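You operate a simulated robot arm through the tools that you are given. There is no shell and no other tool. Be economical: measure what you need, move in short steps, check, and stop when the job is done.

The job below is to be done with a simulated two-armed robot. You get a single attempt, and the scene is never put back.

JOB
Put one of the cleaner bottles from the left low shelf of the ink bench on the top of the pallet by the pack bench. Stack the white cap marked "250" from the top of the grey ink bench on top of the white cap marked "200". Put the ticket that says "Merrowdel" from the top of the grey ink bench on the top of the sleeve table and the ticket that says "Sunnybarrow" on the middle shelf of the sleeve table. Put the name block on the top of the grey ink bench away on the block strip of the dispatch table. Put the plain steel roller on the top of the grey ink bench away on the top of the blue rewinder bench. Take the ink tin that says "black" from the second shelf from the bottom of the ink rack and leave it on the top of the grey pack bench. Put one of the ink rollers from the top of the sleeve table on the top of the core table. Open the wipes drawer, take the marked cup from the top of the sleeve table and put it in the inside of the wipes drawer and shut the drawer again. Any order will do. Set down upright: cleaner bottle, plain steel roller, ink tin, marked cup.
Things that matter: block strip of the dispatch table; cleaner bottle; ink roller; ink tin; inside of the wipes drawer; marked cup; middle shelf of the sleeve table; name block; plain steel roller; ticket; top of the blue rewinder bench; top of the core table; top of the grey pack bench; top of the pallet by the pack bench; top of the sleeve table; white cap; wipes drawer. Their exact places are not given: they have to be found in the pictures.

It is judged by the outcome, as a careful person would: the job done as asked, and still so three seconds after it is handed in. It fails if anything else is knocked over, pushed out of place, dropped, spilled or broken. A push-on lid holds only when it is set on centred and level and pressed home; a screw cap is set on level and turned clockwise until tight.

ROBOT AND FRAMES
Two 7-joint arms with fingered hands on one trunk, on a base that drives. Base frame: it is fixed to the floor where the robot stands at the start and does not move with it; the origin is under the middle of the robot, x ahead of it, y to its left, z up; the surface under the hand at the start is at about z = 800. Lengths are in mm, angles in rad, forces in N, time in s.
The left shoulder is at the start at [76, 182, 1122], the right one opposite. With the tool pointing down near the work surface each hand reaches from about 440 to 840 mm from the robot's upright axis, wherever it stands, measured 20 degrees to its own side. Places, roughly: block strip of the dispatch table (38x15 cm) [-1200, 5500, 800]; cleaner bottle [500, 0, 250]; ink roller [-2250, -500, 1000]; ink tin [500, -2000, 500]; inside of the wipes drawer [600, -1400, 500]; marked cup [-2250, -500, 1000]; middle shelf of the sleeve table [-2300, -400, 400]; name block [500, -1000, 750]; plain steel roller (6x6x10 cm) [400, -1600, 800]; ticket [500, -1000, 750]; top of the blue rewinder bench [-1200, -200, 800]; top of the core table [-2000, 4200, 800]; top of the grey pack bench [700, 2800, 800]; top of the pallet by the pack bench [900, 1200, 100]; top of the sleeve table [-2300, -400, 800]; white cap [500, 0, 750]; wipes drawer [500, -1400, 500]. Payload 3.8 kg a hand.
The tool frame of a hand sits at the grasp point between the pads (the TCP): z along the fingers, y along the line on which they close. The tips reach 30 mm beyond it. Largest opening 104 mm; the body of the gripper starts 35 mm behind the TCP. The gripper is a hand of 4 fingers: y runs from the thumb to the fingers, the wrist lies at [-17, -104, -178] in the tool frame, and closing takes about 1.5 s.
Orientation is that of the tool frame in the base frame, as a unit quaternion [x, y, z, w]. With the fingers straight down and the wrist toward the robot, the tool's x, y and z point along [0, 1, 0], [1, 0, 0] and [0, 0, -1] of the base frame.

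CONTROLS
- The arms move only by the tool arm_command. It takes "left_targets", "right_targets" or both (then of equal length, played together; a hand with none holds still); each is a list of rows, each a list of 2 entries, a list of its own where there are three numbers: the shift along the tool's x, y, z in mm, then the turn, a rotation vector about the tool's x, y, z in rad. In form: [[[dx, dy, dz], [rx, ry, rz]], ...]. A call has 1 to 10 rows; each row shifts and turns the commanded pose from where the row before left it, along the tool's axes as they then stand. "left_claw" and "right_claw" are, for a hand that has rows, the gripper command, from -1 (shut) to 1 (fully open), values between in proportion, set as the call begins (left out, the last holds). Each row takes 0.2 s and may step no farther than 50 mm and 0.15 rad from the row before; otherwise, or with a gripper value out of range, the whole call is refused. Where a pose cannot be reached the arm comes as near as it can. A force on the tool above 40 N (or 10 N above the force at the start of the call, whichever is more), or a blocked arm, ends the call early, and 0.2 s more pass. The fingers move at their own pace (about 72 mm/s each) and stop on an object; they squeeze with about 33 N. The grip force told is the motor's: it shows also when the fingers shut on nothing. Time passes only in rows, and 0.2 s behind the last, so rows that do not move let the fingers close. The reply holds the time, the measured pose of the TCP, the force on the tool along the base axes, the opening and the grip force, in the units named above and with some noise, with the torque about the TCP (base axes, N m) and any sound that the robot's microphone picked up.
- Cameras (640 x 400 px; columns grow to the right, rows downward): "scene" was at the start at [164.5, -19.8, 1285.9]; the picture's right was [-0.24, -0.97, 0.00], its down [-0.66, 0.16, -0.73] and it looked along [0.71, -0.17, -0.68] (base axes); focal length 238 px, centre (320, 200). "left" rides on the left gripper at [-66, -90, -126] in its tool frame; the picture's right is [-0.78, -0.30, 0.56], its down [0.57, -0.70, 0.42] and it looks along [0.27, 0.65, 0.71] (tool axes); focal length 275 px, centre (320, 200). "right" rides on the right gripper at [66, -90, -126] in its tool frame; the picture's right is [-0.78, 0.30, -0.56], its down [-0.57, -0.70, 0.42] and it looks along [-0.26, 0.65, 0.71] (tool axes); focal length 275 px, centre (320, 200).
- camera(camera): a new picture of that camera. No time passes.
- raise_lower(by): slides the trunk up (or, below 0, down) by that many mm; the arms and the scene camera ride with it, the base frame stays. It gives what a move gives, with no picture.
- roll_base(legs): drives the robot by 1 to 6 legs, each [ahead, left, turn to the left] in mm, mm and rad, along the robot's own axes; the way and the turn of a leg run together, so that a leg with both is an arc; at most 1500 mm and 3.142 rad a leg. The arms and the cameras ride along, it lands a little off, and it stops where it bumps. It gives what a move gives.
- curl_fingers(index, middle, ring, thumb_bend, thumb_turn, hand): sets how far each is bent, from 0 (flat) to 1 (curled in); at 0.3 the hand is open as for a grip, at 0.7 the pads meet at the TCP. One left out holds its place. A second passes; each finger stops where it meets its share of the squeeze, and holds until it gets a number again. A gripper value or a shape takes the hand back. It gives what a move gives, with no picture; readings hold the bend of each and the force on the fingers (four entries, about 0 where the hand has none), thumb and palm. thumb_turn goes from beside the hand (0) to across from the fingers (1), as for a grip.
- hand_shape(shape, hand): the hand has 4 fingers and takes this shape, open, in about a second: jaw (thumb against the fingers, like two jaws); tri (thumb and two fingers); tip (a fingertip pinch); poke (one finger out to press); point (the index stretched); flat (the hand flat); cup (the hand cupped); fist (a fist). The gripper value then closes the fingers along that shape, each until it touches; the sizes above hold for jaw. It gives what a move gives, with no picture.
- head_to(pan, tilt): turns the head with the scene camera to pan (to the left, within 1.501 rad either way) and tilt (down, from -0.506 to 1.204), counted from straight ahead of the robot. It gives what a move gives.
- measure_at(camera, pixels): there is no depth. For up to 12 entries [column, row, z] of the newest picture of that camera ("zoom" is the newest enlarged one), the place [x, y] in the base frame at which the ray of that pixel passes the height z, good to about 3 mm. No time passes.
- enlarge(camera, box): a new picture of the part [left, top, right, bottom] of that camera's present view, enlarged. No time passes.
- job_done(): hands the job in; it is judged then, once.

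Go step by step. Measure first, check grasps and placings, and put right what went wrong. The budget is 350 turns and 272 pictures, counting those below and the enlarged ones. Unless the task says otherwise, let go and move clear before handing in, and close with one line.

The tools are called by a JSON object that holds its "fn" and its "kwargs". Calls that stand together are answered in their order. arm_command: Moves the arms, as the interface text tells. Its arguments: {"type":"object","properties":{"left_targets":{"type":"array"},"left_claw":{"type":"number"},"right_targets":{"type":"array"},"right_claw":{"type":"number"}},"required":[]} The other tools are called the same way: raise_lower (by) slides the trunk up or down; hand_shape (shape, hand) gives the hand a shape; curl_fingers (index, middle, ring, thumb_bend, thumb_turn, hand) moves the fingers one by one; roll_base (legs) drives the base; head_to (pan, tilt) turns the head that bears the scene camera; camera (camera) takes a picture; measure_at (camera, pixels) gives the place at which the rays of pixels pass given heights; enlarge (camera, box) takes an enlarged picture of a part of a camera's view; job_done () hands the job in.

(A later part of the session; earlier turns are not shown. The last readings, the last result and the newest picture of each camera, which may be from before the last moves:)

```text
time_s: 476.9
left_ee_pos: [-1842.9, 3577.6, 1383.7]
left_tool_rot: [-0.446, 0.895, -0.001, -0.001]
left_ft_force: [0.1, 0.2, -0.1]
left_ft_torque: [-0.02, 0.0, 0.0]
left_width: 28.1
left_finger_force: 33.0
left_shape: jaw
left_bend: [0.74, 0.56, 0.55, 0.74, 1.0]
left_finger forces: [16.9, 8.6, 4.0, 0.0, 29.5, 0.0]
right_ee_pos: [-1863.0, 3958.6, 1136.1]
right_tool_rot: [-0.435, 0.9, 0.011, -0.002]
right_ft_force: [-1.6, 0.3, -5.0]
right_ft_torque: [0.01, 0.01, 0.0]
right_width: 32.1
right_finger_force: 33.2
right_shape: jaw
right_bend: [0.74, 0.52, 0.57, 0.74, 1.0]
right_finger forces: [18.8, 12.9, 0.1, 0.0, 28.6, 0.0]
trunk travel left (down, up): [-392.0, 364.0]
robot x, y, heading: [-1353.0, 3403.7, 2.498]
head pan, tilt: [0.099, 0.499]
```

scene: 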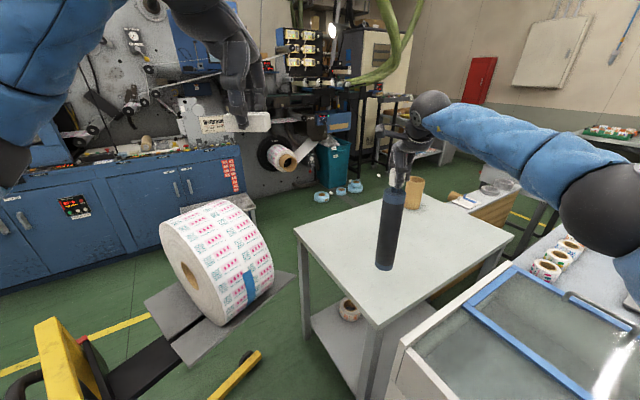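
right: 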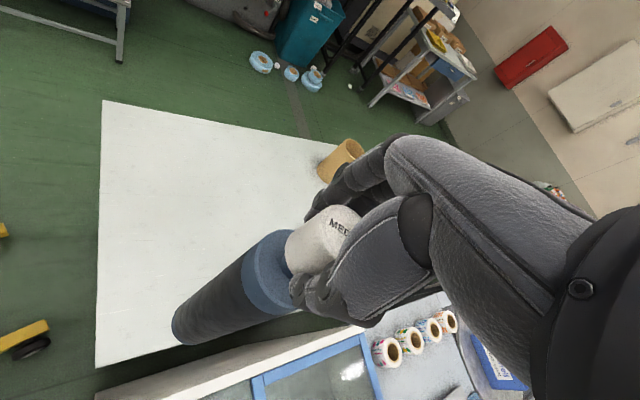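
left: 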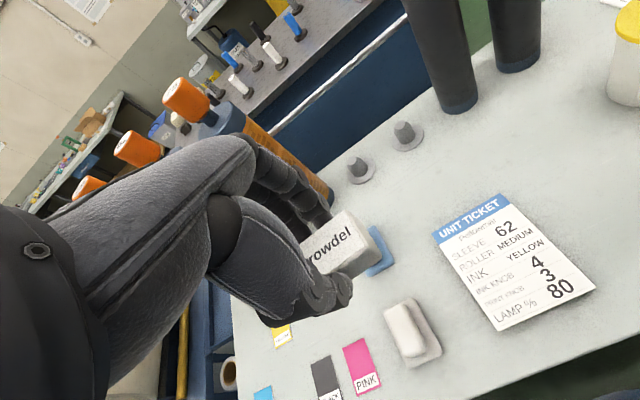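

{"fn": "arm_command", "kwargs": {"right_targets": [[[0, 0, 5], [0, 0, 0]], [[0, 0, 5], [0, 0, 0]], [[0, 0, 4], [0, 0, 0]], [[0, 0, 4], [0, 0, 0]], [[0, 0, 4], [0, 0, 0]], [[0, 0, 4], [0, 0, 0]], [[0, 0, 0], [0, 0, 0]]]}}

{"fn": "camera", "kwargs": {"camera": "right"}}

```text
time_s: 478.4
left_ee_pos: [-1841.3, 3574.5, 1385.1]
left_tool_rot: [-0.445, 0.895, 0.001, -0.002]
left_ft_force: [-0.4, -0.4, -0.5]
left_ft_torque: [-0.01, 0.01, -0.03]
left_width: 27.9
left_finger_force: 33.2
left_shape: jaw
left_bend: [0.74, 0.56, 0.55, 0.74, 1.0]
left_finger forces: [16.9, 8.6, 3.9, 0.0, 29.3, 0.0]
right_ee_pos: [-1862.8, 3958.3, 1115.8]
right_tool_rot: [-0.435, 0.9, 0.015, -0.006]
right_ft_force: [2.3, -1.5, 21.4]
right_ft_torque: [0.0, 0.02, 0.02]
right_width: 33.1
right_finger_force: 33.2
right_shape: jaw
right_bend: [0.74, 0.52, 0.57, 0.74, 1.0]
right_finger forces: [20.1, 14.3, 0.0, 0.0, 33.9, 0.0]
trunk travel left (down, up): [-392.0, 364.0]
robot x, y, heading: [-1353.5, 3400.6, 2.499]
head pan, tilt: [0.099, 0.499]
```

```text
66 pictures are left
```

right: 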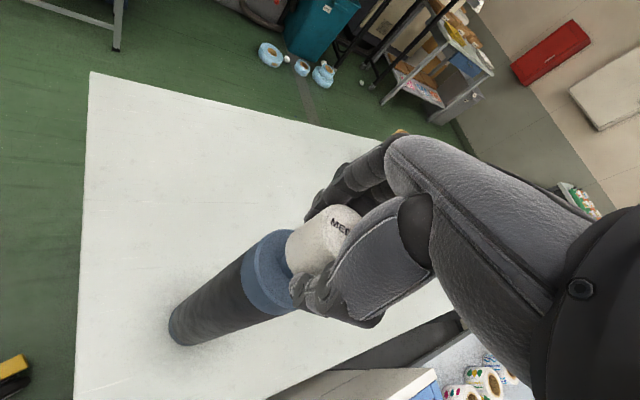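

Roller stands on the table. Ease, open, and rise straight up.

{"fn": "arm_command", "kwargs": {"right_targets": [[[0, 0, -3], [0, 0, 0]], [[0, 0, 0], [0, 0, 0]]]}}

{"fn": "arm_command", "kwargs": {"right_targets": [[[0, 0, 0], [0, 0, 0]], [[0, 0, 0], [0, 0, 0]], [[0, 0, 0], [0, 0, 0]], [[0, 0, -25], [0, 0, 0]], [[0, 0, -40], [0, 0, 0]], [[0, 0, -40], [0, 0, 0]]], "right_claw": 0.6}}

{"fn": "camera", "kwargs": {"camera": "right"}}

```text
time_s: 479.1
left_ee_pos: [-1839.9, 3575.6, 1385.7]
left_tool_rot: [-0.446, 0.895, 0.0, -0.002]
left_ft_force: [-0.8, -1.3, -1.1]
left_ft_torque: [0.02, 0.02, 0.0]
left_width: 27.7
left_finger_force: 32.9
left_shape: jaw
left_bend: [0.74, 0.56, 0.55, 0.74, 1.0]
left_finger forces: [16.9, 8.5, 4.1, 0.0, 29.4, 0.0]
right_ee_pos: [-1862.5, 3959.4, 1116.3]
right_tool_rot: [-0.435, 0.9, 0.014, -0.002]
right_ft_force: [0.5, -1.1, 18.0]
right_ft_torque: [0.04, 0.09, 0.01]
right_width: 33.0
right_finger_force: 33.4
right_shape: jaw
right_bend: [0.74, 0.52, 0.57, 0.74, 1.0]
right_finger forces: [20.2, 14.3, 0.0, 0.1, 33.0, 0.0]
trunk travel left (down, up): [-392.0, 364.0]
robot x, y, heading: [-1353.3, 3402.8, 2.499]
head pan, tilt: [0.099, 0.499]
```

```text
time_s: 480.4
left_ee_pos: [-1841.4, 3576.4, 1384.9]
left_tool_rot: [-0.446, 0.895, -0.001, -0.001]
left_ft_force: [0.2, 0.3, -0.2]
left_ft_torque: [0.03, -0.03, -0.01]
left_width: 27.9
left_finger_force: 33.0
left_shape: jaw
left_bend: [0.74, 0.56, 0.55, 0.74, 1.0]
left_finger forces: [16.8, 8.6, 4.0, 0.0, 29.4, 0.1]
right_ee_pos: [-1862.1, 3956.9, 1219.5]
right_tool_rot: [-0.435, 0.9, 0.012, -0.003]
right_ft_force: [0.3, -0.8, 0.5]
right_ft_torque: [0.01, 0.02, 0.01]
right_width: 83.1
right_finger_force: 0.0
right_shape: jaw
right_bend: [0.27, 0.34, 0.31, 0.47, 0.98]
right_finger forces: [0.0, 0.1, 0.0, 0.0, 0.0, 0.1]
trunk travel left (down, up): [-392.0, 364.0]
robot x, y, heading: [-1356.3, 3400.5, 2.489]
head pan, tilt: [0.099, 0.499]
```

```text
65 pictures are left
```

right: 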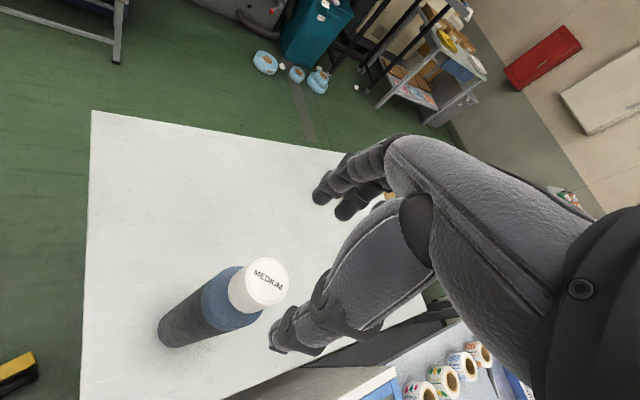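

MEDIUM roller stands on the core table. Raise and drive to the dispatch table (corridor side) with the name block.

{"fn": "raise_lower", "kwargs": {"by": 200}}

{"fn": "arm_command", "kwargs": {"right_targets": [[[0, -45, 0], [0, 0, 0]], [[0, -45, 0], [0, 0, 0]], [[0, -45, 0], [0, 0, 0]], [[0, -45, 0], [0, 0, 0]], [[0, -40, 0], [0, 0, 0]]]}}

{"fn": "roll_base", "kwargs": {"legs": [[-782, -465, 0], [0, 0, 0.648], [0, -1500, 0], [0, -850, 0]]}}

{"fn": "head_to", "kwargs": {"pan": 0.0, "tilt": 0.75}}

{"fn": "camera", "kwargs": {"camera": "scene"}}

```text
time_s: 482.6
left_ee_pos: [-1843.1, 3577.1, 1584.3]
left_tool_rot: [-0.446, 0.895, -0.001, -0.001]
left_ft_force: [0.0, -0.2, 0.1]
left_ft_torque: [-0.01, 0.02, -0.01]
left_width: 27.8
left_finger_force: 33.2
left_shape: jaw
left_bend: [0.74, 0.56, 0.55, 0.74, 1.0]
left_finger forces: [16.9, 8.5, 4.0, 0.0, 29.4, 0.0]
right_ee_pos: [-1852.2, 3951.4, 1439.0]
right_tool_rot: [-0.436, 0.9, 0.024, -0.009]
right_ft_force: [-0.1, -0.4, 0.1]
right_ft_torque: [0.02, -0.01, -0.02]
right_width: 83.3
right_finger_force: 0.0
right_shape: jaw
right_bend: [0.27, 0.34, 0.31, 0.47, 0.98]
right_finger forces: [0.1, 0.1, 0.1, 0.0, 0.1, 0.1]
trunk travel left (down, up): [-592.0, 164.0]
robot x, y, heading: [-1355.2, 3400.4, 2.493]
head pan, tilt: [0.099, 0.499]
```

```text
time_s: 483.8
left_ee_pos: [-1841.9, 3576.9, 1584.8]
left_tool_rot: [-0.445, 0.895, -0.001, -0.001]
left_ft_force: [1.0, -0.3, -1.3]
left_ft_torque: [-0.01, 0.03, -0.03]
left_width: 28.0
left_finger_force: 32.8
left_shape: jaw
left_bend: [0.74, 0.56, 0.55, 0.74, 1.0]
left_finger forces: [16.9, 8.6, 4.0, 0.0, 29.4, 0.0]
right_ee_pos: [-1852.6, 3938.8, 1450.7]
right_tool_rot: [-0.435, 0.9, 0.025, -0.009]
right_ft_force: [-0.2, -0.1, -0.8]
right_ft_torque: [0.03, 0.01, -0.04]
right_width: 83.1
right_finger_force: 0.0
right_shape: jaw
right_bend: [0.27, 0.34, 0.31, 0.47, 0.98]
right_finger forces: [0.0, 0.0, 0.1, 0.0, 0.1, 0.1]
right hand out of reach, approached as far as the arm can: row 1, 2, 3, 4, 5
trunk travel left (down, up): [-592.0, 164.0]
robot x, y, heading: [-1352.3, 3403.0, 2.494]
head pan, tilt: [0.099, 0.499]
```

```text
time_s: 501.5
left_ee_pos: [-923.0, 5492.5, 1585.0]
left_tool_rot: [-0.703, 0.711, -0.001, 0.0]
left_ft_force: [0.3, -0.2, -0.3]
left_ft_torque: [0.01, 0.02, 0.0]
left_width: 27.9
left_finger_force: 32.8
left_shape: jaw
left_bend: [0.74, 0.56, 0.55, 0.74, 1.0]
left_finger forces: [16.7, 8.5, 4.1, 0.0, 29.3, 0.1]
right_ee_pos: [-1145.9, 5777.9, 1450.5]
right_tool_rot: [-0.695, 0.719, 0.02, -0.016]
right_ft_force: [-0.1, -0.3, -0.1]
right_ft_torque: [-0.03, 0.04, 0.0]
right_width: 83.1
right_finger_force: 0.2
right_shape: jaw
right_bend: [0.27, 0.34, 0.31, 0.47, 0.98]
right_finger forces: [0.0, 0.0, 0.1, 0.0, 0.1, 0.0]
trunk travel left (down, up): [-592.0, 164.0]
robot x, y, heading: [-429.0, 5643.5, 3.137]
head pan, tilt: [0.099, 0.499]
```

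```text
time_s: 502.2
left_ee_pos: [-924.0, 5492.0, 1583.6]
left_tool_rot: [-0.704, 0.71, 0.0, -0.001]
left_ft_force: [0.0, 0.0, -0.4]
left_ft_torque: [0.0, 0.0, 0.0]
left_width: 28.0
left_finger_force: 33.0
left_shape: jaw
left_bend: [0.74, 0.56, 0.55, 0.74, 1.0]
left_finger forces: [17.0, 8.5, 4.0, 0.0, 29.3, 0.1]
right_ee_pos: [-1147.1, 5777.2, 1451.1]
right_tool_rot: [-0.695, 0.719, 0.02, -0.015]
right_ft_force: [0.1, 1.2, 0.2]
right_ft_torque: [0.0, -0.01, 0.02]
right_width: 83.0
right_finger_force: 0.1
right_shape: jaw
right_bend: [0.27, 0.34, 0.31, 0.47, 0.98]
right_finger forces: [0.0, 0.0, 0.0, 0.0, 0.0, 0.1]
trunk travel left (down, up): [-592.0, 164.0]
robot x, y, heading: [-427.8, 5642.3, 3.135]
head pan, tilt: [0.0, 0.75]
```

```text
64 pictures are left
```

scene: 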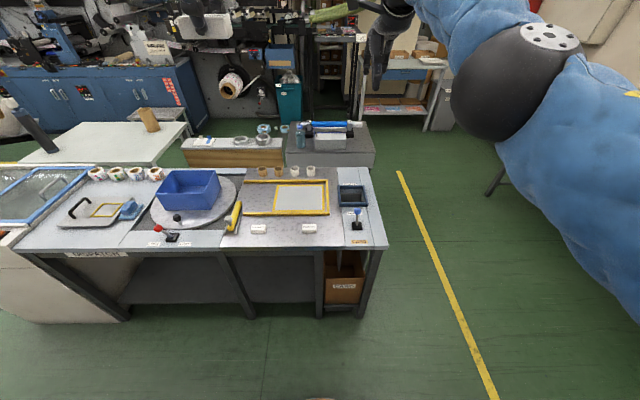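

The dispatch table front holds other white name blocks at (258,229) and (308,229). Zoom.

{"fn": "enlarge", "kwargs": {"camera": "scene", "box": [180, 150, 400, 270]}}

{"fn": "measure_at", "kwargs": {"camera": "scene", "pixels": [[258, 229, 820], [308, 229, 820], [283, 238, 800], [283, 222, 800], [222, 245, 800], [345, 245, 800], [232, 222, 800], [245, 213, 800], [328, 213, 800], [236, 218, 800]]}}

```text
2.91 times, centred on (290, 210) of scene
```

zoom: 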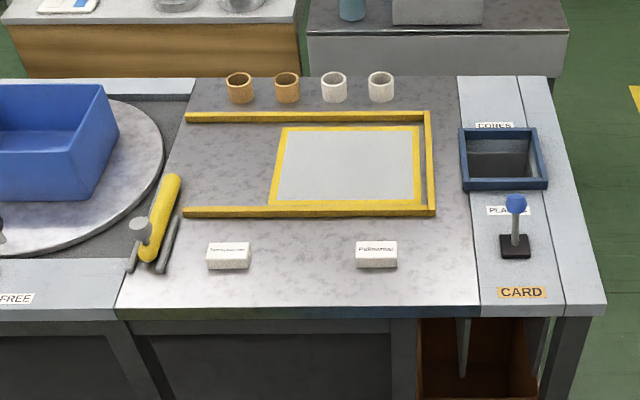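

```text
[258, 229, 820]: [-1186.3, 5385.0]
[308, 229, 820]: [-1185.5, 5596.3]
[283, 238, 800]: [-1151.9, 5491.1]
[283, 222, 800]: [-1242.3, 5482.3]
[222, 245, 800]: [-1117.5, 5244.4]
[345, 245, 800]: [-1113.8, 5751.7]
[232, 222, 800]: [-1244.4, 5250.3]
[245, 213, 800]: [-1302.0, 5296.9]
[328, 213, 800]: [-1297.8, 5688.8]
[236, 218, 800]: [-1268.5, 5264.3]
```

Block strip: x −1275…−1125, y 5310…5690; put ours midway between the two blocks at (−1188,5490).

{"fn": "roll_base", "kwargs": {"legs": [[150, 0, 0.005]]}}

{"fn": "raise_lower", "kwargs": {"by": -400}}

{"fn": "arm_command", "kwargs": {"left_targets": [[[0, 38, 20], [0, 0, 0]], [[0, 38, 20], [0, 0, 0]], [[0, 38, 20], [0, 0, 0]], [[0, 0, 45], [0, 0, 0]], [[0, 0, 45], [0, 0, 0]], [[0, 0, 45], [0, 0, 0]], [[0, 0, 45], [0, 0, 0]], [[0, 0, 0], [0, 0, 0]]]}}

{"fn": "camera", "kwargs": {"camera": "left"}}

```text
time_s: 503.6
left_ee_pos: [-1071.3, 5491.9, 1586.0]
left_tool_rot: [-0.705, 0.709, 0.0, -0.001]
left_ft_force: [0.4, -0.5, -0.5]
left_ft_torque: [0.0, -0.01, 0.01]
left_width: 27.6
left_finger_force: 33.8
left_shape: jaw
left_bend: [0.74, 0.56, 0.55, 0.74, 1.0]
left_finger forces: [16.9, 8.6, 4.0, 0.1, 29.4, 0.1]
right_ee_pos: [-1295.5, 5772.9, 1452.4]
right_tool_rot: [-0.696, 0.717, 0.021, -0.016]
right_ft_force: [-0.1, 0.3, -1.1]
right_ft_torque: [-0.02, -0.01, 0.02]
right_width: 83.3
right_finger_force: 0.1
right_shape: jaw
right_bend: [0.27, 0.34, 0.31, 0.47, 0.98]
right_finger forces: [0.0, 0.0, 0.1, 0.1, 0.1, 0.0]
trunk travel left (down, up): [-592.0, 164.0]
robot x, y, heading: [-581.1, 5646.3, 3.138]
head pan, tilt: [0.0, 0.75]
```

```text
time_s: 507.4
left_ee_pos: [-1070.9, 5490.5, 1185.7]
left_tool_rot: [-0.705, 0.709, 0.0, -0.002]
left_ft_force: [0.1, 0.5, -0.4]
left_ft_torque: [0.03, 0.0, 0.02]
left_width: 27.8
left_finger_force: 32.7
left_shape: jaw
left_bend: [0.74, 0.56, 0.55, 0.74, 1.0]
left_finger forces: [16.8, 8.5, 3.9, 0.0, 29.4, 0.1]
right_ee_pos: [-1365.0, 5773.8, 894.4]
right_tool_rot: [-0.695, 0.714, -0.058, 0.064]
right_ft_force: [-1.0, 0.2, -0.2]
right_ft_torque: [-0.02, 0.02, 0.01]
right_width: 82.9
right_finger_force: 0.1
right_shape: jaw
right_bend: [0.27, 0.34, 0.31, 0.47, 0.98]
right_finger forces: [0.0, 0.0, 0.1, 0.0, 0.0, 0.1]
trunk travel left (down, up): [-192.0, 564.0]
robot x, y, heading: [-580.2, 5646.1, 3.138]
head pan, tilt: [0.0, 0.75]
```

```text
time_s: 509.2
left_ee_pos: [-1186.6, 5490.9, 944.6]
left_tool_rot: [-0.705, 0.709, 0.001, -0.001]
left_ft_force: [-0.3, 0.3, -0.3]
left_ft_torque: [0.02, 0.0, 0.01]
left_width: 27.9
left_finger_force: 33.2
left_shape: jaw
left_bend: [0.74, 0.56, 0.55, 0.74, 1.0]
left_finger forces: [16.9, 8.5, 4.0, 0.0, 29.4, 0.0]
right_ee_pos: [-1365.4, 5774.3, 894.0]
right_tool_rot: [-0.694, 0.714, -0.058, 0.065]
right_ft_force: [0.5, 0.6, -0.5]
right_ft_torque: [0.0, 0.03, 0.02]
right_width: 83.1
right_finger_force: 0.0
right_shape: jaw
right_bend: [0.27, 0.34, 0.31, 0.47, 0.98]
right_finger forces: [0.1, 0.0, 0.0, 0.0, 0.0, 0.0]
trunk travel left (down, up): [-192.0, 564.0]
robot x, y, heading: [-578.3, 5646.4, 3.139]
head pan, tilt: [0.0, 0.75]
```

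```text
62 pictures are left
```

left: 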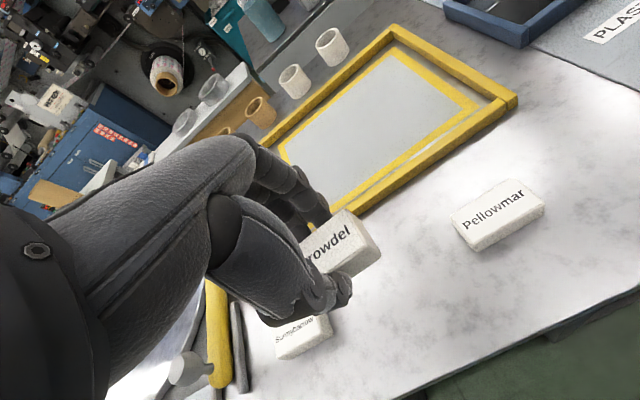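

The right hand dropped to z=894 near the blue-framed bin; raise it right away, and lower the block.

{"fn": "arm_command", "kwargs": {"right_targets": [[[0, 0, -35], [0, 0, 0]], [[0, 0, -40], [0, 0, 0]], [[0, 0, -40], [0, 0, 0]], [[0, 0, -40], [0, 0, 0]], [[0, 0, 0], [0, 0, 0]]], "left_targets": [[[0, 0, 40], [0, 0, 0]], [[0, 0, 40], [0, 0, 0]], [[0, 0, 15], [0, 0, 0]], [[0, 0, 0], [0, 0, 0]], [[0, 0, 0], [0, 0, 0]]]}}

{"fn": "camera", "kwargs": {"camera": "left"}}

{"fn": "camera", "kwargs": {"camera": "scene"}}

```text
time_s: 510.4
left_ee_pos: [-1185.2, 5492.3, 850.3]
left_tool_rot: [-0.705, 0.709, -0.001, -0.001]
left_ft_force: [-0.7, -0.1, 0.4]
left_ft_torque: [-0.01, 0.0, -0.03]
left_width: 27.9
left_finger_force: 33.1
left_shape: jaw
left_bend: [0.74, 0.56, 0.55, 0.74, 1.0]
left_finger forces: [17.0, 8.5, 4.0, 0.0, 29.3, 0.0]
right_ee_pos: [-1345.0, 5779.8, 1012.1]
right_tool_rot: [-0.694, 0.714, -0.058, 0.065]
right_ft_force: [-0.3, 0.0, 0.0]
right_ft_torque: [0.01, 0.0, 0.03]
right_width: 83.0
right_finger_force: 0.1
right_shape: jaw
right_bend: [0.27, 0.34, 0.31, 0.47, 0.98]
right_finger forces: [0.0, 0.0, 0.0, 0.1, 0.0, 0.0]
right hand out of reach, approached as far as the arm can: row 1, 2, 3, 4
trunk travel left (down, up): [-192.0, 564.0]
robot x, y, heading: [-575.0, 5639.2, 3.139]
head pan, tilt: [0.0, 0.75]
```

```text
61 pictures are left
```

left: 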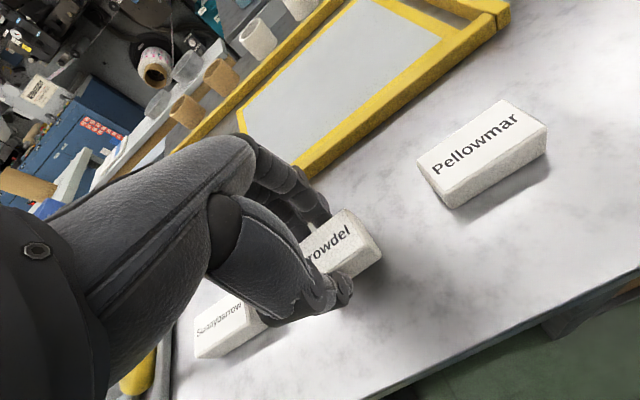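

```text
60 pictures are left
```

scene: 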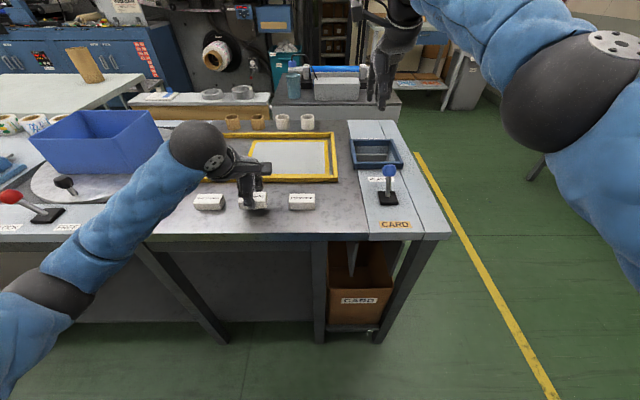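

Nothing was disturbed. Lower the block to contact and release.

{"fn": "arm_command", "kwargs": {"left_targets": [[[0, 0, 5], [0, 0, 0]], [[0, 0, 3], [0, 0, 0]], [[0, 0, 3], [0, 0, 0]], [[0, 0, 3], [0, 0, 0]], [[0, 0, 0], [0, 0, 0]]]}}

```text
time_s: 511.6
left_ee_pos: [-1185.7, 5491.6, 836.3]
left_tool_rot: [-0.705, 0.709, 0.0, -0.001]
left_ft_force: [0.9, 0.1, 3.7]
left_ft_torque: [0.01, 0.02, 0.02]
left_width: 28.1
left_finger_force: 33.0
left_shape: jaw
left_bend: [0.74, 0.56, 0.55, 0.74, 1.0]
left_finger forces: [17.2, 8.6, 4.1, 0.1, 30.5, 0.1]
right_ee_pos: [-1344.5, 5778.0, 1012.2]
right_tool_rot: [-0.695, 0.714, -0.057, 0.065]
right_ft_force: [-0.6, 0.2, -0.7]
right_ft_torque: [-0.03, -0.02, -0.03]
right_width: 83.0
right_finger_force: 0.0
right_shape: jaw
right_bend: [0.27, 0.34, 0.31, 0.47, 0.98]
right_finger forces: [0.1, 0.1, 0.1, 0.0, 0.1, 0.0]
trunk travel left (down, up): [-192.0, 564.0]
robot x, y, heading: [-576.2, 5639.4, 3.144]
head pan, tilt: [0.0, 0.75]
```

{"fn": "arm_command", "kwargs": {"left_targets": [[[0, 0, 0], [0, 0, 0]], [[0, 0, 0], [0, 0, 0]], [[0, 0, 0], [0, 0, 0]], [[0, 0, -20], [0, 0, 0]], [[0, 0, -45], [0, 0, 0]], [[0, 0, -45], [0, 0, 0]], [[0, 0, -45], [0, 0, 0]], [[0, -20, -40], [0, 0, 0]]], "left_claw": 0.1}}

{"fn": "camera", "kwargs": {"camera": "left"}}

```text
time_s: 513.4
left_ee_pos: [-1168.3, 5490.9, 1031.3]
left_tool_rot: [-0.705, 0.709, 0.0, -0.002]
left_ft_force: [-0.5, -0.3, -0.5]
left_ft_torque: [0.01, 0.04, -0.04]
left_width: 57.0
left_finger_force: 0.0
left_shape: jaw
left_bend: [0.73, 0.42, 0.39, 0.66, 0.99]
left_finger forces: [0.1, 0.0, 0.0, 0.0, 0.0, 0.1]
right_ee_pos: [-1344.8, 5779.2, 1013.3]
right_tool_rot: [-0.694, 0.714, -0.058, 0.064]
right_ft_force: [0.4, -0.2, 1.1]
right_ft_torque: [0.01, 0.0, 0.0]
right_width: 83.3
right_finger_force: 0.1
right_shape: jaw
right_bend: [0.27, 0.34, 0.31, 0.47, 0.98]
right_finger forces: [0.0, 0.0, 0.0, 0.1, 0.0, 0.0]
trunk travel left (down, up): [-192.0, 564.0]
robot x, y, heading: [-579.0, 5646.2, 3.14]
head pan, tilt: [0.0, 0.75]
```

```text
59 pictures are left
```

left: 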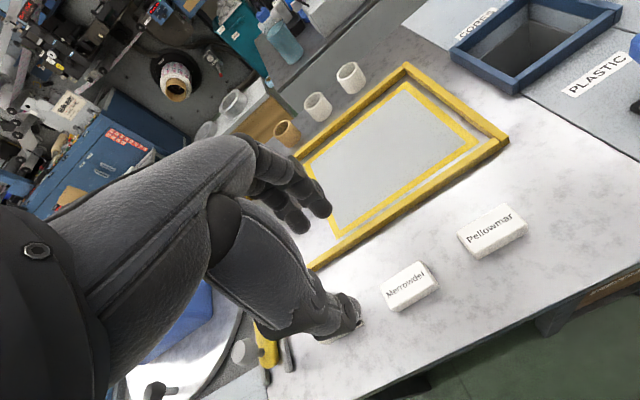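

All three blocks sit in line. Last item: the black ink tin. Raise, drive back down the corridor and face the ink rack.

{"fn": "raise_lower", "kwargs": {"by": 200}}

{"fn": "roll_base", "kwargs": {"legs": [[-140, 0, 0], [0, 1500, 0], [0, 1500, 0], [0, 1500, 0], [0, 1500, 0], [0, 1050, 0]]}}

{"fn": "roll_base", "kwargs": {"legs": [[0, 0, 2.84]]}}

{"fn": "head_to", "kwargs": {"pan": 0, "tilt": 0.6}}

{"fn": "camera", "kwargs": {"camera": "scene"}}

```text
time_s: 515.6
left_ee_pos: [-1167.5, 5489.9, 1230.0]
left_tool_rot: [-0.705, 0.709, -0.001, 0.0]
left_ft_force: [-0.4, 0.6, 0.9]
left_ft_torque: [0.02, 0.01, 0.01]
left_width: 56.8
left_finger_force: 0.0
left_shape: jaw
left_bend: [0.73, 0.42, 0.39, 0.66, 0.99]
left_finger forces: [0.0, 0.1, 0.0, 0.0, 0.1, 0.1]
right_ee_pos: [-1280.9, 5779.2, 1321.3]
right_tool_rot: [-0.697, 0.717, -0.001, 0.008]
right_ft_force: [0.1, 0.2, -1.0]
right_ft_torque: [0.0, 0.03, 0.0]
right_width: 82.7
right_finger_force: 0.1
right_shape: jaw
right_bend: [0.27, 0.34, 0.31, 0.47, 0.98]
right_finger forces: [0.1, 0.1, 0.1, 0.1, 0.0, 0.0]
trunk travel left (down, up): [-392.0, 364.0]
robot x, y, heading: [-581.0, 5640.7, 3.139]
head pan, tilt: [0.0, 0.75]
```

```text
time_s: 550.0
left_ee_pos: [-995.3, -1558.6, 1230.9]
left_tool_rot: [0.711, -0.703, 0.0, 0.001]
left_ft_force: [0.3, -1.0, 0.4]
left_ft_torque: [0.03, 0.0, -0.01]
left_width: 57.0
left_finger_force: 0.0
left_shape: jaw
left_bend: [0.73, 0.42, 0.39, 0.66, 0.99]
left_finger forces: [0.0, 0.0, 0.0, 0.0, 0.1, 0.0]
right_ee_pos: [-1113.8, -1271.6, 1321.3]
right_tool_rot: [-0.703, 0.711, -0.001, 0.007]
right_ft_force: [0.4, -0.2, 1.2]
right_ft_torque: [0.03, 0.02, 0.01]
right_width: 82.9
right_finger_force: 0.0
right_shape: jaw
right_bend: [0.27, 0.34, 0.31, 0.47, 0.98]
right_finger forces: [0.0, 0.1, 0.1, 0.0, 0.1, 0.0]
trunk travel left (down, up): [-392.0, 364.0]
robot x, y, heading: [-410.4, -1395.3, -3.135]
head pan, tilt: [0.0, 0.75]
```

```text
time_s: 557.0
left_ee_pos: [197.7, -1433.0, 1230.5]
left_tool_rot: [0.81, 0.586, 0.002, 0.0]
left_ft_force: [-0.9, -0.4, -0.6]
left_ft_torque: [0.01, 0.03, 0.05]
left_width: 57.0
left_finger_force: 0.1
left_shape: jaw
left_bend: [0.73, 0.42, 0.39, 0.66, 0.99]
left_finger forces: [0.1, 0.1, 0.0, 0.0, 0.0, 0.1]
right_ee_pos: [218.3, -1742.1, 1321.2]
right_tool_rot: [0.817, 0.577, -0.007, -0.002]
right_ft_force: [0.4, 0.4, -0.4]
right_ft_torque: [0.02, 0.0, 0.02]
right_width: 82.7
right_finger_force: 0.1
right_shape: jaw
right_bend: [0.27, 0.34, 0.31, 0.47, 0.98]
right_finger forces: [0.1, 0.0, 0.1, 0.1, 0.1, 0.1]
trunk travel left (down, up): [-392.0, 364.0]
robot x, y, heading: [-409.4, -1393.0, -0.321]
head pan, tilt: [0.0, 0.75]
```

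```text
time_s: 557.7
left_ee_pos: [197.8, -1431.5, 1231.0]
left_tool_rot: [0.81, 0.586, 0.002, 0.001]
left_ft_force: [-0.4, 0.1, 0.6]
left_ft_torque: [0.01, -0.02, 0.02]
left_width: 56.9
left_finger_force: 0.1
left_shape: jaw
left_bend: [0.73, 0.42, 0.39, 0.66, 0.99]
left_finger forces: [0.0, 0.1, 0.1, 0.0, 0.0, 0.0]
right_ee_pos: [218.2, -1741.3, 1322.4]
right_tool_rot: [0.817, 0.577, -0.006, -0.003]
right_ft_force: [0.0, 0.7, -0.4]
right_ft_torque: [-0.01, 0.02, -0.01]
right_width: 82.8
right_finger_force: 0.1
right_shape: jaw
right_bend: [0.27, 0.34, 0.31, 0.47, 0.98]
right_finger forces: [0.1, 0.0, 0.0, 0.0, 0.0, 0.0]
trunk travel left (down, up): [-392.0, 364.0]
robot x, y, heading: [-407.5, -1397.0, -0.315]
head pan, tilt: [0.0, 0.6]
```

```text
58 pictures are left
```

scene: 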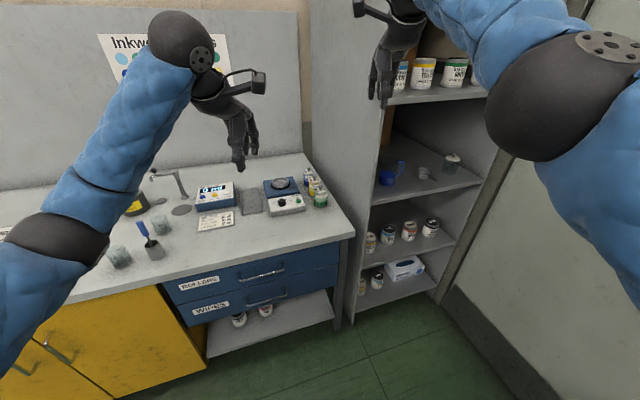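

{"fn": "enlarge", "kwargs": {"camera": "scene", "box": [345, 130, 505, 330]}}

{"fn": "measure_at", "kwargs": {"camera": "scene", "pixels": [[429, 238, 500], [429, 238, 450], [429, 238, 550], [367, 263, 500], [453, 240, 500], [435, 292, 250], [483, 183, 750], [370, 203, 750], [345, 325, 0], [352, 235, 800]]}}

```text
2.00 times, centred on (425, 230) of scene
```

zoom: 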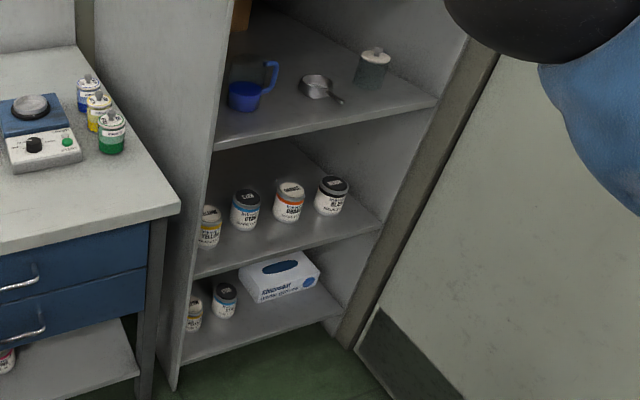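

```text
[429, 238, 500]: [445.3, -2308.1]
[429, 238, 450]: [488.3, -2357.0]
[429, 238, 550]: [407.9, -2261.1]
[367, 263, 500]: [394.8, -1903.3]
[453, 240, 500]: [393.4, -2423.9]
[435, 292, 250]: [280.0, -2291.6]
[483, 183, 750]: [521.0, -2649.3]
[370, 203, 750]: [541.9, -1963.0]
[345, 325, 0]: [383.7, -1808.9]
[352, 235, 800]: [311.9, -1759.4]
```

{"fn": "measure_at", "kwargs": {"camera": "scene", "pixels": [[432, 300, 0], [445, 305, 0], [480, 350, 0], [515, 398, 0], [429, 238, 515], [409, 241, 515], [429, 222, 600], [453, 240, 515], [455, 238, 530], [430, 190, 880]]}}

```text
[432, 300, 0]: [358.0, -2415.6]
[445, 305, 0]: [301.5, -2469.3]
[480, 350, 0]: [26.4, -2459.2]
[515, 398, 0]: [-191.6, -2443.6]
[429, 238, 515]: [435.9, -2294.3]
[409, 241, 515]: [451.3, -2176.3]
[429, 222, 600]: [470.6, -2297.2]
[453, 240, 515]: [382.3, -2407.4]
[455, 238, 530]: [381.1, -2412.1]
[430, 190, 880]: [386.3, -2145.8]
```

The wall is farther than thought (y≈−2460); the black tin is at about (473,−2294) on the shelf z≈515, rack front x≈384. I'll use the right hand, fingers down, with heading −0.4; first park the left arm up-left and retract the right.

{"fn": "arm_command", "kwargs": {"left_targets": [[[33, -32, -18], [0, 0, 0]], [[33, -32, -18], [0, 0, 0]], [[33, -32, -18], [0, 0, 0]], [[33, -32, -18], [0, 0, 0]], [[33, -32, -18], [0, 0, 0]], [[33, -32, -18], [0, 0, 0]], [[33, -32, -18], [0, 0, 0]], [[33, -32, -18], [0, 0, 0]], [[33, -32, -18], [0, 0, 0]]], "right_targets": [[[0, -20, 0], [0, 0, 0]], [[0, -20, 0], [0, 0, 0]], [[0, -20, 0], [0, 0, 0]], [[0, -20, 0], [0, 0, 0]], [[0, -20, 0], [0, 0, 0]], [[0, -20, 0], [0, 0, 0]], [[0, -20, 0], [0, 0, 0]], [[0, 0, 0], [0, 0, 0]], [[0, 0, 0], [0, 0, 0]]]}}

{"fn": "raise_lower", "kwargs": {"by": -200}}

{"fn": "roll_base", "kwargs": {"legs": [[0, 0, -0.085], [250, -327, 0]]}}

{"fn": "camera", "kwargs": {"camera": "scene"}}

```text
time_s: 559.7
left_ee_pos: [22.7, -1060.8, 1387.2]
left_tool_rot: [0.81, 0.586, -0.008, -0.01]
left_ft_force: [-3.9, 1.0, 5.6]
left_ft_torque: [-0.07, -0.32, -0.01]
left_width: 57.1
left_finger_force: 0.1
left_shape: jaw
left_bend: [0.73, 0.42, 0.39, 0.66, 0.99]
left_finger forces: [0.0, 0.0, 0.0, 0.0, 0.1, 0.1]
right_ee_pos: [207.4, -1723.3, 1347.9]
right_tool_rot: [0.817, 0.577, -0.007, -0.003]
right_ft_force: [1.6, -0.7, -0.5]
right_ft_torque: [0.03, 0.1, -0.03]
right_width: 82.9
right_finger_force: 0.0
right_shape: jaw
right_bend: [0.27, 0.34, 0.31, 0.47, 0.98]
right_finger forces: [0.0, 0.1, 0.0, 0.0, 0.1, 0.0]
right hand out of reach, approached as far as the arm can: row 1, 2, 3, 4, 5, 6, 7
trunk travel left (down, up): [-392.0, 364.0]
robot x, y, heading: [-406.5, -1399.0, -0.313]
head pan, tilt: [0.0, 0.6]
```

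```text
time_s: 561.9
left_ee_pos: [87.1, -1083.2, 1152.2]
left_tool_rot: [0.808, 0.584, -0.042, -0.061]
left_ft_force: [0.4, 0.5, 0.1]
left_ft_torque: [0.0, -0.01, -0.04]
left_width: 57.0
left_finger_force: 0.0
left_shape: jaw
left_bend: [0.73, 0.42, 0.39, 0.66, 0.99]
left_finger forces: [0.1, 0.0, 0.1, 0.1, 0.1, 0.0]
right_ee_pos: [271.1, -1745.4, 1044.4]
right_tool_rot: [0.813, 0.575, -0.055, -0.068]
right_ft_force: [0.2, 1.1, 0.6]
right_ft_torque: [0.02, -0.03, 0.01]
right_width: 83.0
right_finger_force: 0.1
right_shape: jaw
right_bend: [0.27, 0.34, 0.31, 0.47, 0.98]
right_finger forces: [0.0, 0.0, 0.0, 0.0, 0.0, 0.1]
trunk travel left (down, up): [-192.0, 564.0]
robot x, y, heading: [-411.2, -1395.6, -0.315]
head pan, tilt: [0.0, 0.6]
```

```text
time_s: 564.9
left_ee_pos: [217.4, -1526.9, 1151.4]
left_tool_rot: [0.832, 0.549, -0.04, -0.062]
left_ft_force: [0.0, -0.2, 0.2]
left_ft_torque: [0.02, -0.02, -0.04]
left_width: 57.0
left_finger_force: 0.1
left_shape: jaw
left_bend: [0.73, 0.42, 0.39, 0.66, 0.99]
left_finger forces: [0.2, 0.1, 0.0, 0.0, 0.1, 0.0]
right_ee_pos: [339.6, -2201.5, 1043.3]
right_tool_rot: [0.838, 0.539, -0.052, -0.07]
right_ft_force: [0.9, -0.6, -0.1]
right_ft_torque: [-0.01, 0.0, -0.01]
right_width: 82.8
right_finger_force: 0.1
right_shape: jaw
right_bend: [0.27, 0.34, 0.31, 0.47, 0.98]
right_finger forces: [0.0, 0.0, 0.1, 0.1, 0.1, 0.1]
trunk travel left (down, up): [-192.0, 564.0]
robot x, y, heading: [-306.8, -1794.3, -0.402]
head pan, tilt: [0.0, 0.6]
```

```text
56 pictures are left
```

scene: 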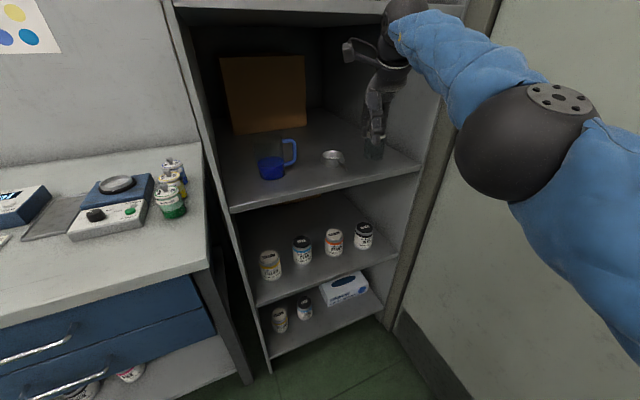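

Back off 130 mm, straighten the hand, and lower outside the rack.

{"fn": "roll_base", "kwargs": {"legs": [[-130, 0, 0]]}}

{"fn": "arm_command", "kwargs": {"right_targets": [[[0, 0, 20], [-0.09, 0, 0]], [[0, 0, 30], [-0.09, 0, 0]], [[0, 0, 40], [0, 0, 0]], [[0, 0, 40], [0, 0, 0]], [[0, 0, 0], [0, 0, 0]]], "right_claw": 1}}

{"fn": "raise_lower", "kwargs": {"by": -185}}

{"fn": "arm_command", "kwargs": {"right_targets": [[[0, 0, 30], [0, 0, 0]], [[0, 0, 30], [0, 0, 0]], [[0, 0, 0], [0, 0, 0]]]}}

{"fn": "camera", "kwargs": {"camera": "right"}}

```text
time_s: 566.3
left_ee_pos: [113.6, -1460.2, 1151.8]
left_tool_rot: [0.823, 0.563, -0.042, -0.062]
left_ft_force: [-1.0, 0.0, 0.5]
left_ft_torque: [0.02, 0.0, -0.05]
left_width: 56.7
left_finger_force: 0.0
left_shape: jaw
left_bend: [0.73, 0.42, 0.39, 0.66, 0.99]
left_finger forces: [0.1, 0.0, 0.0, 0.0, 0.1, 0.1]
right_ee_pos: [262.3, -2130.0, 1043.5]
right_tool_rot: [0.828, 0.554, -0.053, -0.07]
right_ft_force: [-0.1, 1.0, 0.3]
right_ft_torque: [0.02, -0.03, 0.01]
right_width: 83.0
right_finger_force: 0.0
right_shape: jaw
right_bend: [0.27, 0.34, 0.31, 0.47, 0.98]
right_finger forces: [0.1, 0.1, 0.0, 0.1, 0.1, 0.1]
trunk travel left (down, up): [-192.0, 564.0]
robot x, y, heading: [-399.3, -1744.5, -0.368]
head pan, tilt: [0.0, 0.6]
stopped in leg 1: the robot was blocked; the commanded pose is now the measured one
```

```text
time_s: 567.5
left_ee_pos: [112.9, -1460.2, 1152.2]
left_tool_rot: [0.823, 0.564, -0.041, -0.061]
left_ft_force: [0.2, -0.1, -0.2]
left_ft_torque: [0.0, 0.01, 0.0]
left_width: 57.1
left_finger_force: 0.1
left_shape: jaw
left_bend: [0.73, 0.42, 0.39, 0.66, 0.99]
left_finger forces: [0.1, 0.1, 0.0, 0.1, 0.0, 0.0]
right_ee_pos: [289.9, -2133.0, 975.6]
right_tool_rot: [0.83, 0.554, -0.042, -0.052]
right_ft_force: [-0.5, 1.0, -0.1]
right_ft_torque: [-0.04, 0.0, -0.01]
right_width: 103.7
right_finger_force: 0.1
right_shape: jaw
right_bend: [0.3, 0.3, 0.3, 0.3, 0.97]
right_finger forces: [0.1, 0.0, 0.0, 0.0, 0.1, 0.1]
right hand out of reach, approached as far as the arm can: row 1, 2, 3, 4
trunk travel left (down, up): [-192.0, 564.0]
robot x, y, heading: [-399.7, -1744.7, -0.363]
head pan, tilt: [0.0, 0.6]
```

```text
time_s: 569.5
left_ee_pos: [211.1, -1497.8, 894.1]
left_tool_rot: [0.81, 0.553, -0.109, -0.16]
left_ft_force: [-0.3, 0.2, 0.9]
left_ft_torque: [0.0, -0.03, 0.01]
left_width: 56.9
left_finger_force: 0.0
left_shape: jaw
left_bend: [0.73, 0.42, 0.39, 0.66, 0.99]
left_finger forces: [0.0, 0.0, 0.1, 0.1, 0.1, 0.0]
right_ee_pos: [336.2, -2151.2, 625.6]
right_tool_rot: [0.816, 0.547, -0.112, -0.15]
right_ft_force: [-0.3, 0.2, -0.4]
right_ft_torque: [0.02, 0.0, 0.0]
right_width: 103.9
right_finger_force: 0.1
right_shape: jaw
right_bend: [0.3, 0.3, 0.3, 0.3, 0.97]
right_finger forces: [0.0, 0.1, 0.0, 0.0, 0.0, 0.0]
trunk travel left (down, up): [-7.0, 749.0]
robot x, y, heading: [-398.5, -1745.2, -0.372]
head pan, tilt: [0.0, 0.6]
```

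```text
time_s: 570.3
left_ee_pos: [209.3, -1498.3, 895.1]
left_tool_rot: [0.81, 0.554, -0.109, -0.159]
left_ft_force: [0.9, -0.7, 0.3]
left_ft_torque: [0.02, -0.01, 0.0]
left_width: 57.1
left_finger_force: 0.1
left_shape: jaw
left_bend: [0.73, 0.42, 0.39, 0.66, 0.99]
left_finger forces: [0.0, 0.0, 0.0, 0.0, 0.1, 0.0]
right_ee_pos: [332.7, -2146.7, 570.1]
right_tool_rot: [0.816, 0.547, -0.111, -0.149]
right_ft_force: [0.6, -1.1, 11.2]
right_ft_torque: [-0.35, -0.56, -0.05]
right_width: 102.6
right_finger_force: 0.0
right_shape: jaw
right_bend: [0.3, 0.3, 0.3, 0.3, 0.97]
right_finger forces: [0.0, 12.4, 0.0, 0.0, 0.0, 0.1]
right hand out of reach, approached as far as the arm can: row 1, 2
trunk travel left (down, up): [-7.0, 749.0]
robot x, y, heading: [-397.9, -1745.6, -0.368]
head pan, tilt: [0.0, 0.6]
```

```text
55 pictures are left
```

right: 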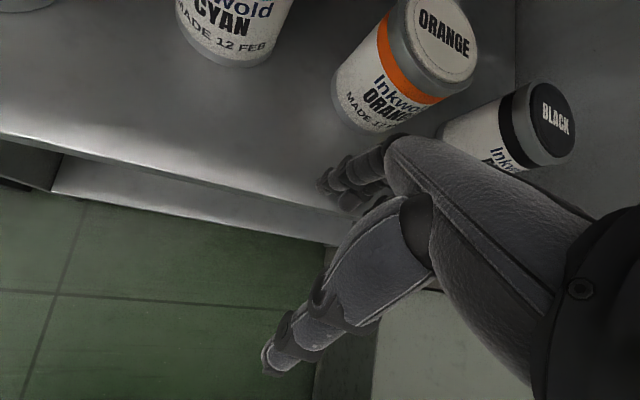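

A finger touched the shelf edge; the arm is over-extended. Raise, retract, and straighten the hand.

{"fn": "arm_command", "kwargs": {"right_targets": [[[0, 0, -30], [0, 0, 0]], [[0, -40, -15], [0, 0, 0]], [[0, -40, -10], [-0.09, 0, 0]], [[0, -40, -10], [-0.09, 0, 0]], [[0, -30, 0], [-0.09, 0, 0]], [[0, 0, 0], [-0.09, 0, 0]], [[0, 0, 0], [0, 0, 0]]]}}

{"fn": "camera", "kwargs": {"camera": "right"}}

```text
time_s: 571.9
left_ee_pos: [211.3, -1498.3, 894.0]
left_tool_rot: [0.81, 0.554, -0.109, -0.16]
left_ft_force: [0.8, -0.1, 0.0]
left_ft_torque: [0.01, -0.02, 0.01]
left_width: 56.8
left_finger_force: 0.0
left_shape: jaw
left_bend: [0.73, 0.42, 0.39, 0.66, 0.99]
left_finger forces: [0.0, 0.1, 0.0, 0.0, 0.0, 0.0]
right_ee_pos: [214.6, -2098.5, 674.4]
right_tool_rot: [0.83, 0.558, -0.011, -0.001]
right_ft_force: [-0.2, 0.0, 0.8]
right_ft_torque: [0.0, 0.02, 0.02]
right_width: 104.0
right_finger_force: 0.1
right_shape: jaw
right_bend: [0.3, 0.3, 0.3, 0.3, 0.97]
right_finger forces: [0.0, 0.0, 0.1, 0.0, 0.0, 0.0]
right hand out of reach, approached as far as the arm can: row 1
trunk travel left (down, up): [-7.0, 749.0]
robot x, y, heading: [-397.6, -1747.0, -0.371]
head pan, tilt: [0.0, 0.6]
```

```text
54 pictures are left
```

right: 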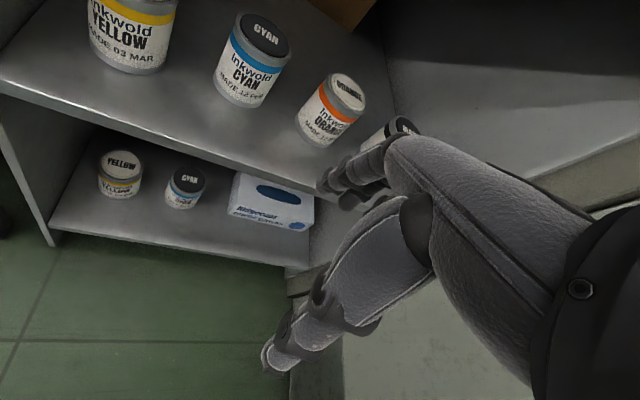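

{"fn": "measure_at", "kwargs": {"camera": "right", "pixels": [[352, 88, 600], [352, 88, 610], [318, 140, 515], [318, 140, 530], [265, 32, 600], [241, 100, 515], [200, 155, 515], [200, 155, 530], [100, 118, 515], [100, 118, 530]]}}

{"fn": "enlarge", "kwargs": {"camera": "right", "box": [260, 40, 460, 200]}}

```text
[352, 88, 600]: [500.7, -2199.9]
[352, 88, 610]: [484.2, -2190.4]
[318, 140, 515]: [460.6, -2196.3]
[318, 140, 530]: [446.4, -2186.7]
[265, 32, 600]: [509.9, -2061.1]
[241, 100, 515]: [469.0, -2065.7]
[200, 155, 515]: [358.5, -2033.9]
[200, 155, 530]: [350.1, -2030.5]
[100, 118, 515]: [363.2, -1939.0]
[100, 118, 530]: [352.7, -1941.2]
```

```text
2.50 times, centred on (360, 120) of right
```

zoom: 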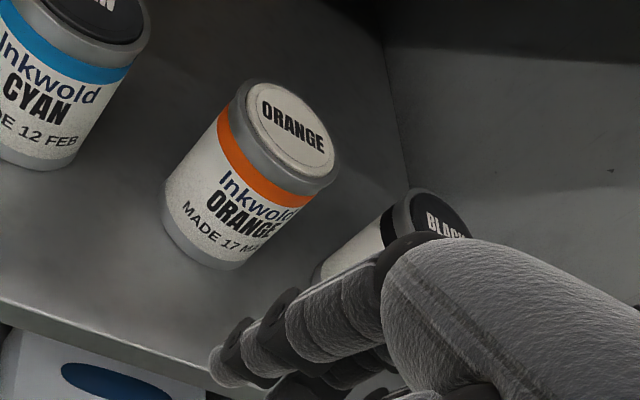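

Orange sits at (497,−2198), so the black tin is near (490,−2318). Raise the left hand clear of the bench jars, lift the right slightly, then turn and drive in above the tins.

{"fn": "arm_command", "kwargs": {"left_targets": [[[0, 0, -45], [0, 0, 0]], [[0, 0, -45], [0, 0, 0]], [[0, 0, -45], [0, 0, 0]], [[0, 0, -45], [0, 0, 0]]], "right_targets": [[[0, 0, -8], [0, 0, -0.1]], [[0, 0, -8], [0, 0, -0.1]], [[0, 0, 0], [0, 0, -0.1]], [[0, 0, 0], [0, 0, 0]]]}}

{"fn": "roll_base", "kwargs": {"legs": [[0, 0, -0.13], [240, 30, 0]]}}

{"fn": "camera", "kwargs": {"camera": "right"}}

{"fn": "camera", "kwargs": {"camera": "scene"}}

```text
time_s: 572.9
left_ee_pos: [311.7, -1550.8, 1016.4]
left_tool_rot: [0.811, 0.553, -0.108, -0.159]
left_ft_force: [-1.4, -0.4, -0.1]
left_ft_torque: [0.0, -0.05, 0.01]
left_width: 57.1
left_finger_force: 0.0
left_shape: jaw
left_bend: [0.73, 0.42, 0.39, 0.66, 0.99]
left_finger forces: [0.1, 0.0, 0.0, 0.0, 0.0, 0.0]
left hand out of reach, approached as far as the arm can: row 1, 2, 3, 4
right_ee_pos: [214.8, -2098.9, 688.6]
right_tool_rot: [0.737, 0.676, -0.012, -0.005]
right_ft_force: [-0.1, 0.1, -0.8]
right_ft_torque: [0.0, -0.01, 0.01]
right_width: 103.8
right_finger_force: 0.1
right_shape: jaw
right_bend: [0.3, 0.3, 0.3, 0.3, 0.97]
right_finger forces: [0.0, 0.0, 0.0, 0.0, 0.0, 0.1]
trunk travel left (down, up): [-7.0, 749.0]
robot x, y, heading: [-399.8, -1744.5, -0.373]
head pan, tilt: [0.0, 0.6]
```

```text
time_s: 575.4
left_ee_pos: [554.6, -1725.1, 1019.2]
left_tool_rot: [0.847, 0.498, -0.099, -0.161]
left_ft_force: [-0.1, 0.0, -0.5]
left_ft_torque: [0.0, 0.01, 0.01]
left_width: 57.0
left_finger_force: 0.1
left_shape: jaw
left_bend: [0.73, 0.42, 0.39, 0.66, 0.99]
left_finger forces: [0.0, 0.0, 0.0, 0.0, 0.1, 0.0]
right_ee_pos: [386.8, -2260.7, 696.3]
right_tool_rot: [0.781, 0.624, -0.012, 0.0]
right_ft_force: [0.1, 0.3, 0.3]
right_ft_torque: [0.02, 0.0, 0.01]
right_width: 103.8
right_finger_force: 0.0
right_shape: jaw
right_bend: [0.3, 0.3, 0.3, 0.3, 0.97]
right_finger forces: [0.1, 0.0, 0.0, 0.0, 0.0, 0.0]
trunk travel left (down, up): [-7.0, 749.0]
robot x, y, heading: [-173.6, -1833.5, -0.507]
head pan, tilt: [0.0, 0.6]
stopped in leg 2: the robot was blocked; the commanded pose is now the measured one
```

```text
52 pictures are left
```

right: 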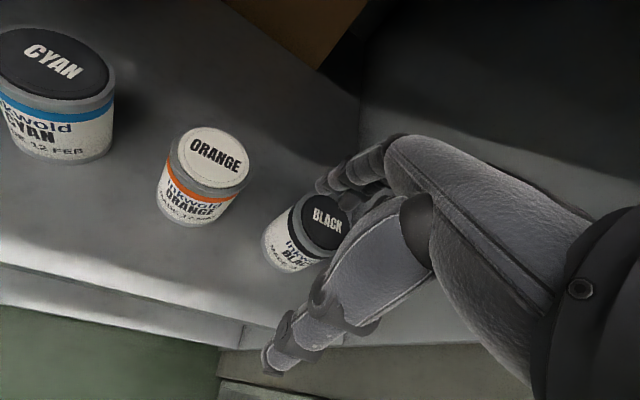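

```text
51 pictures are left
```

scene: 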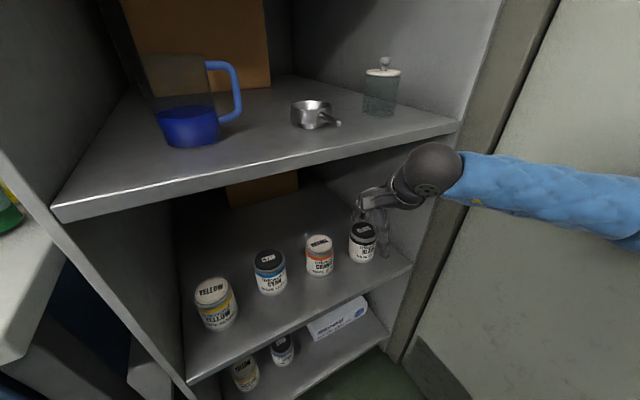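

The black tin is right below the hand: lid (326,222). The left hand probably touched the rack's side panel; move it away left, and measure the tin.

{"fn": "arm_command", "kwargs": {"left_targets": [[[40, -15, 0], [0, 0, 0]], [[40, -20, 0], [0, 0, 0]], [[40, -20, 0], [0, 0, 0]], [[30, -20, 0], [0, 0, 0]]]}}

{"fn": "measure_at", "kwargs": {"camera": "right", "pixels": [[326, 222, 600], [326, 222, 610], [326, 222, 590], [291, 264, 515], [214, 157, 600], [192, 222, 515], [345, 222, 600], [303, 222, 600]]}}

{"fn": "measure_at", "kwargs": {"camera": "scene", "pixels": [[363, 229, 600], [363, 229, 590], [363, 229, 610], [361, 262, 515], [320, 243, 600]]}}

```text
time_s: 576.4
left_ee_pos: [600.9, -1574.6, 1019.9]
left_tool_rot: [0.847, 0.497, -0.098, -0.162]
left_ft_force: [0.2, -0.5, -0.1]
left_ft_torque: [-0.02, 0.04, 0.0]
left_width: 57.0
left_finger_force: 0.0
left_shape: jaw
left_bend: [0.73, 0.42, 0.39, 0.66, 0.99]
left_finger forces: [0.0, 0.1, 0.1, 0.1, 0.1, 0.0]
left hand out of reach, approached as far as the arm can: row 1, 2, 3
right_ee_pos: [386.6, -2260.2, 694.2]
right_tool_rot: [0.781, 0.624, -0.013, -0.001]
right_ft_force: [-0.2, -0.5, 0.4]
right_ft_torque: [0.0, 0.0, 0.02]
right_width: 104.0
right_finger_force: 0.0
right_shape: jaw
right_bend: [0.3, 0.3, 0.3, 0.3, 0.97]
right_finger forces: [0.0, 0.0, 0.0, 0.0, 0.0, 0.1]
trunk travel left (down, up): [-7.0, 749.0]
robot x, y, heading: [-174.9, -1831.9, -0.503]
head pan, tilt: [0.0, 0.6]
```

```text
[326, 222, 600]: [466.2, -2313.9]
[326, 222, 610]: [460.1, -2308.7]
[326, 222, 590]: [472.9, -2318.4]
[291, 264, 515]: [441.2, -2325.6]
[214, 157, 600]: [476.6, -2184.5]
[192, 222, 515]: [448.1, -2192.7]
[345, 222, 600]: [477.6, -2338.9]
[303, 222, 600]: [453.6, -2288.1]
```

```text
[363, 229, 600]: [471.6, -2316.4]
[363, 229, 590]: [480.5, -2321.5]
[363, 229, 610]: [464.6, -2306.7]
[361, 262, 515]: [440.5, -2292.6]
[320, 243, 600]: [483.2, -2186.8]
```

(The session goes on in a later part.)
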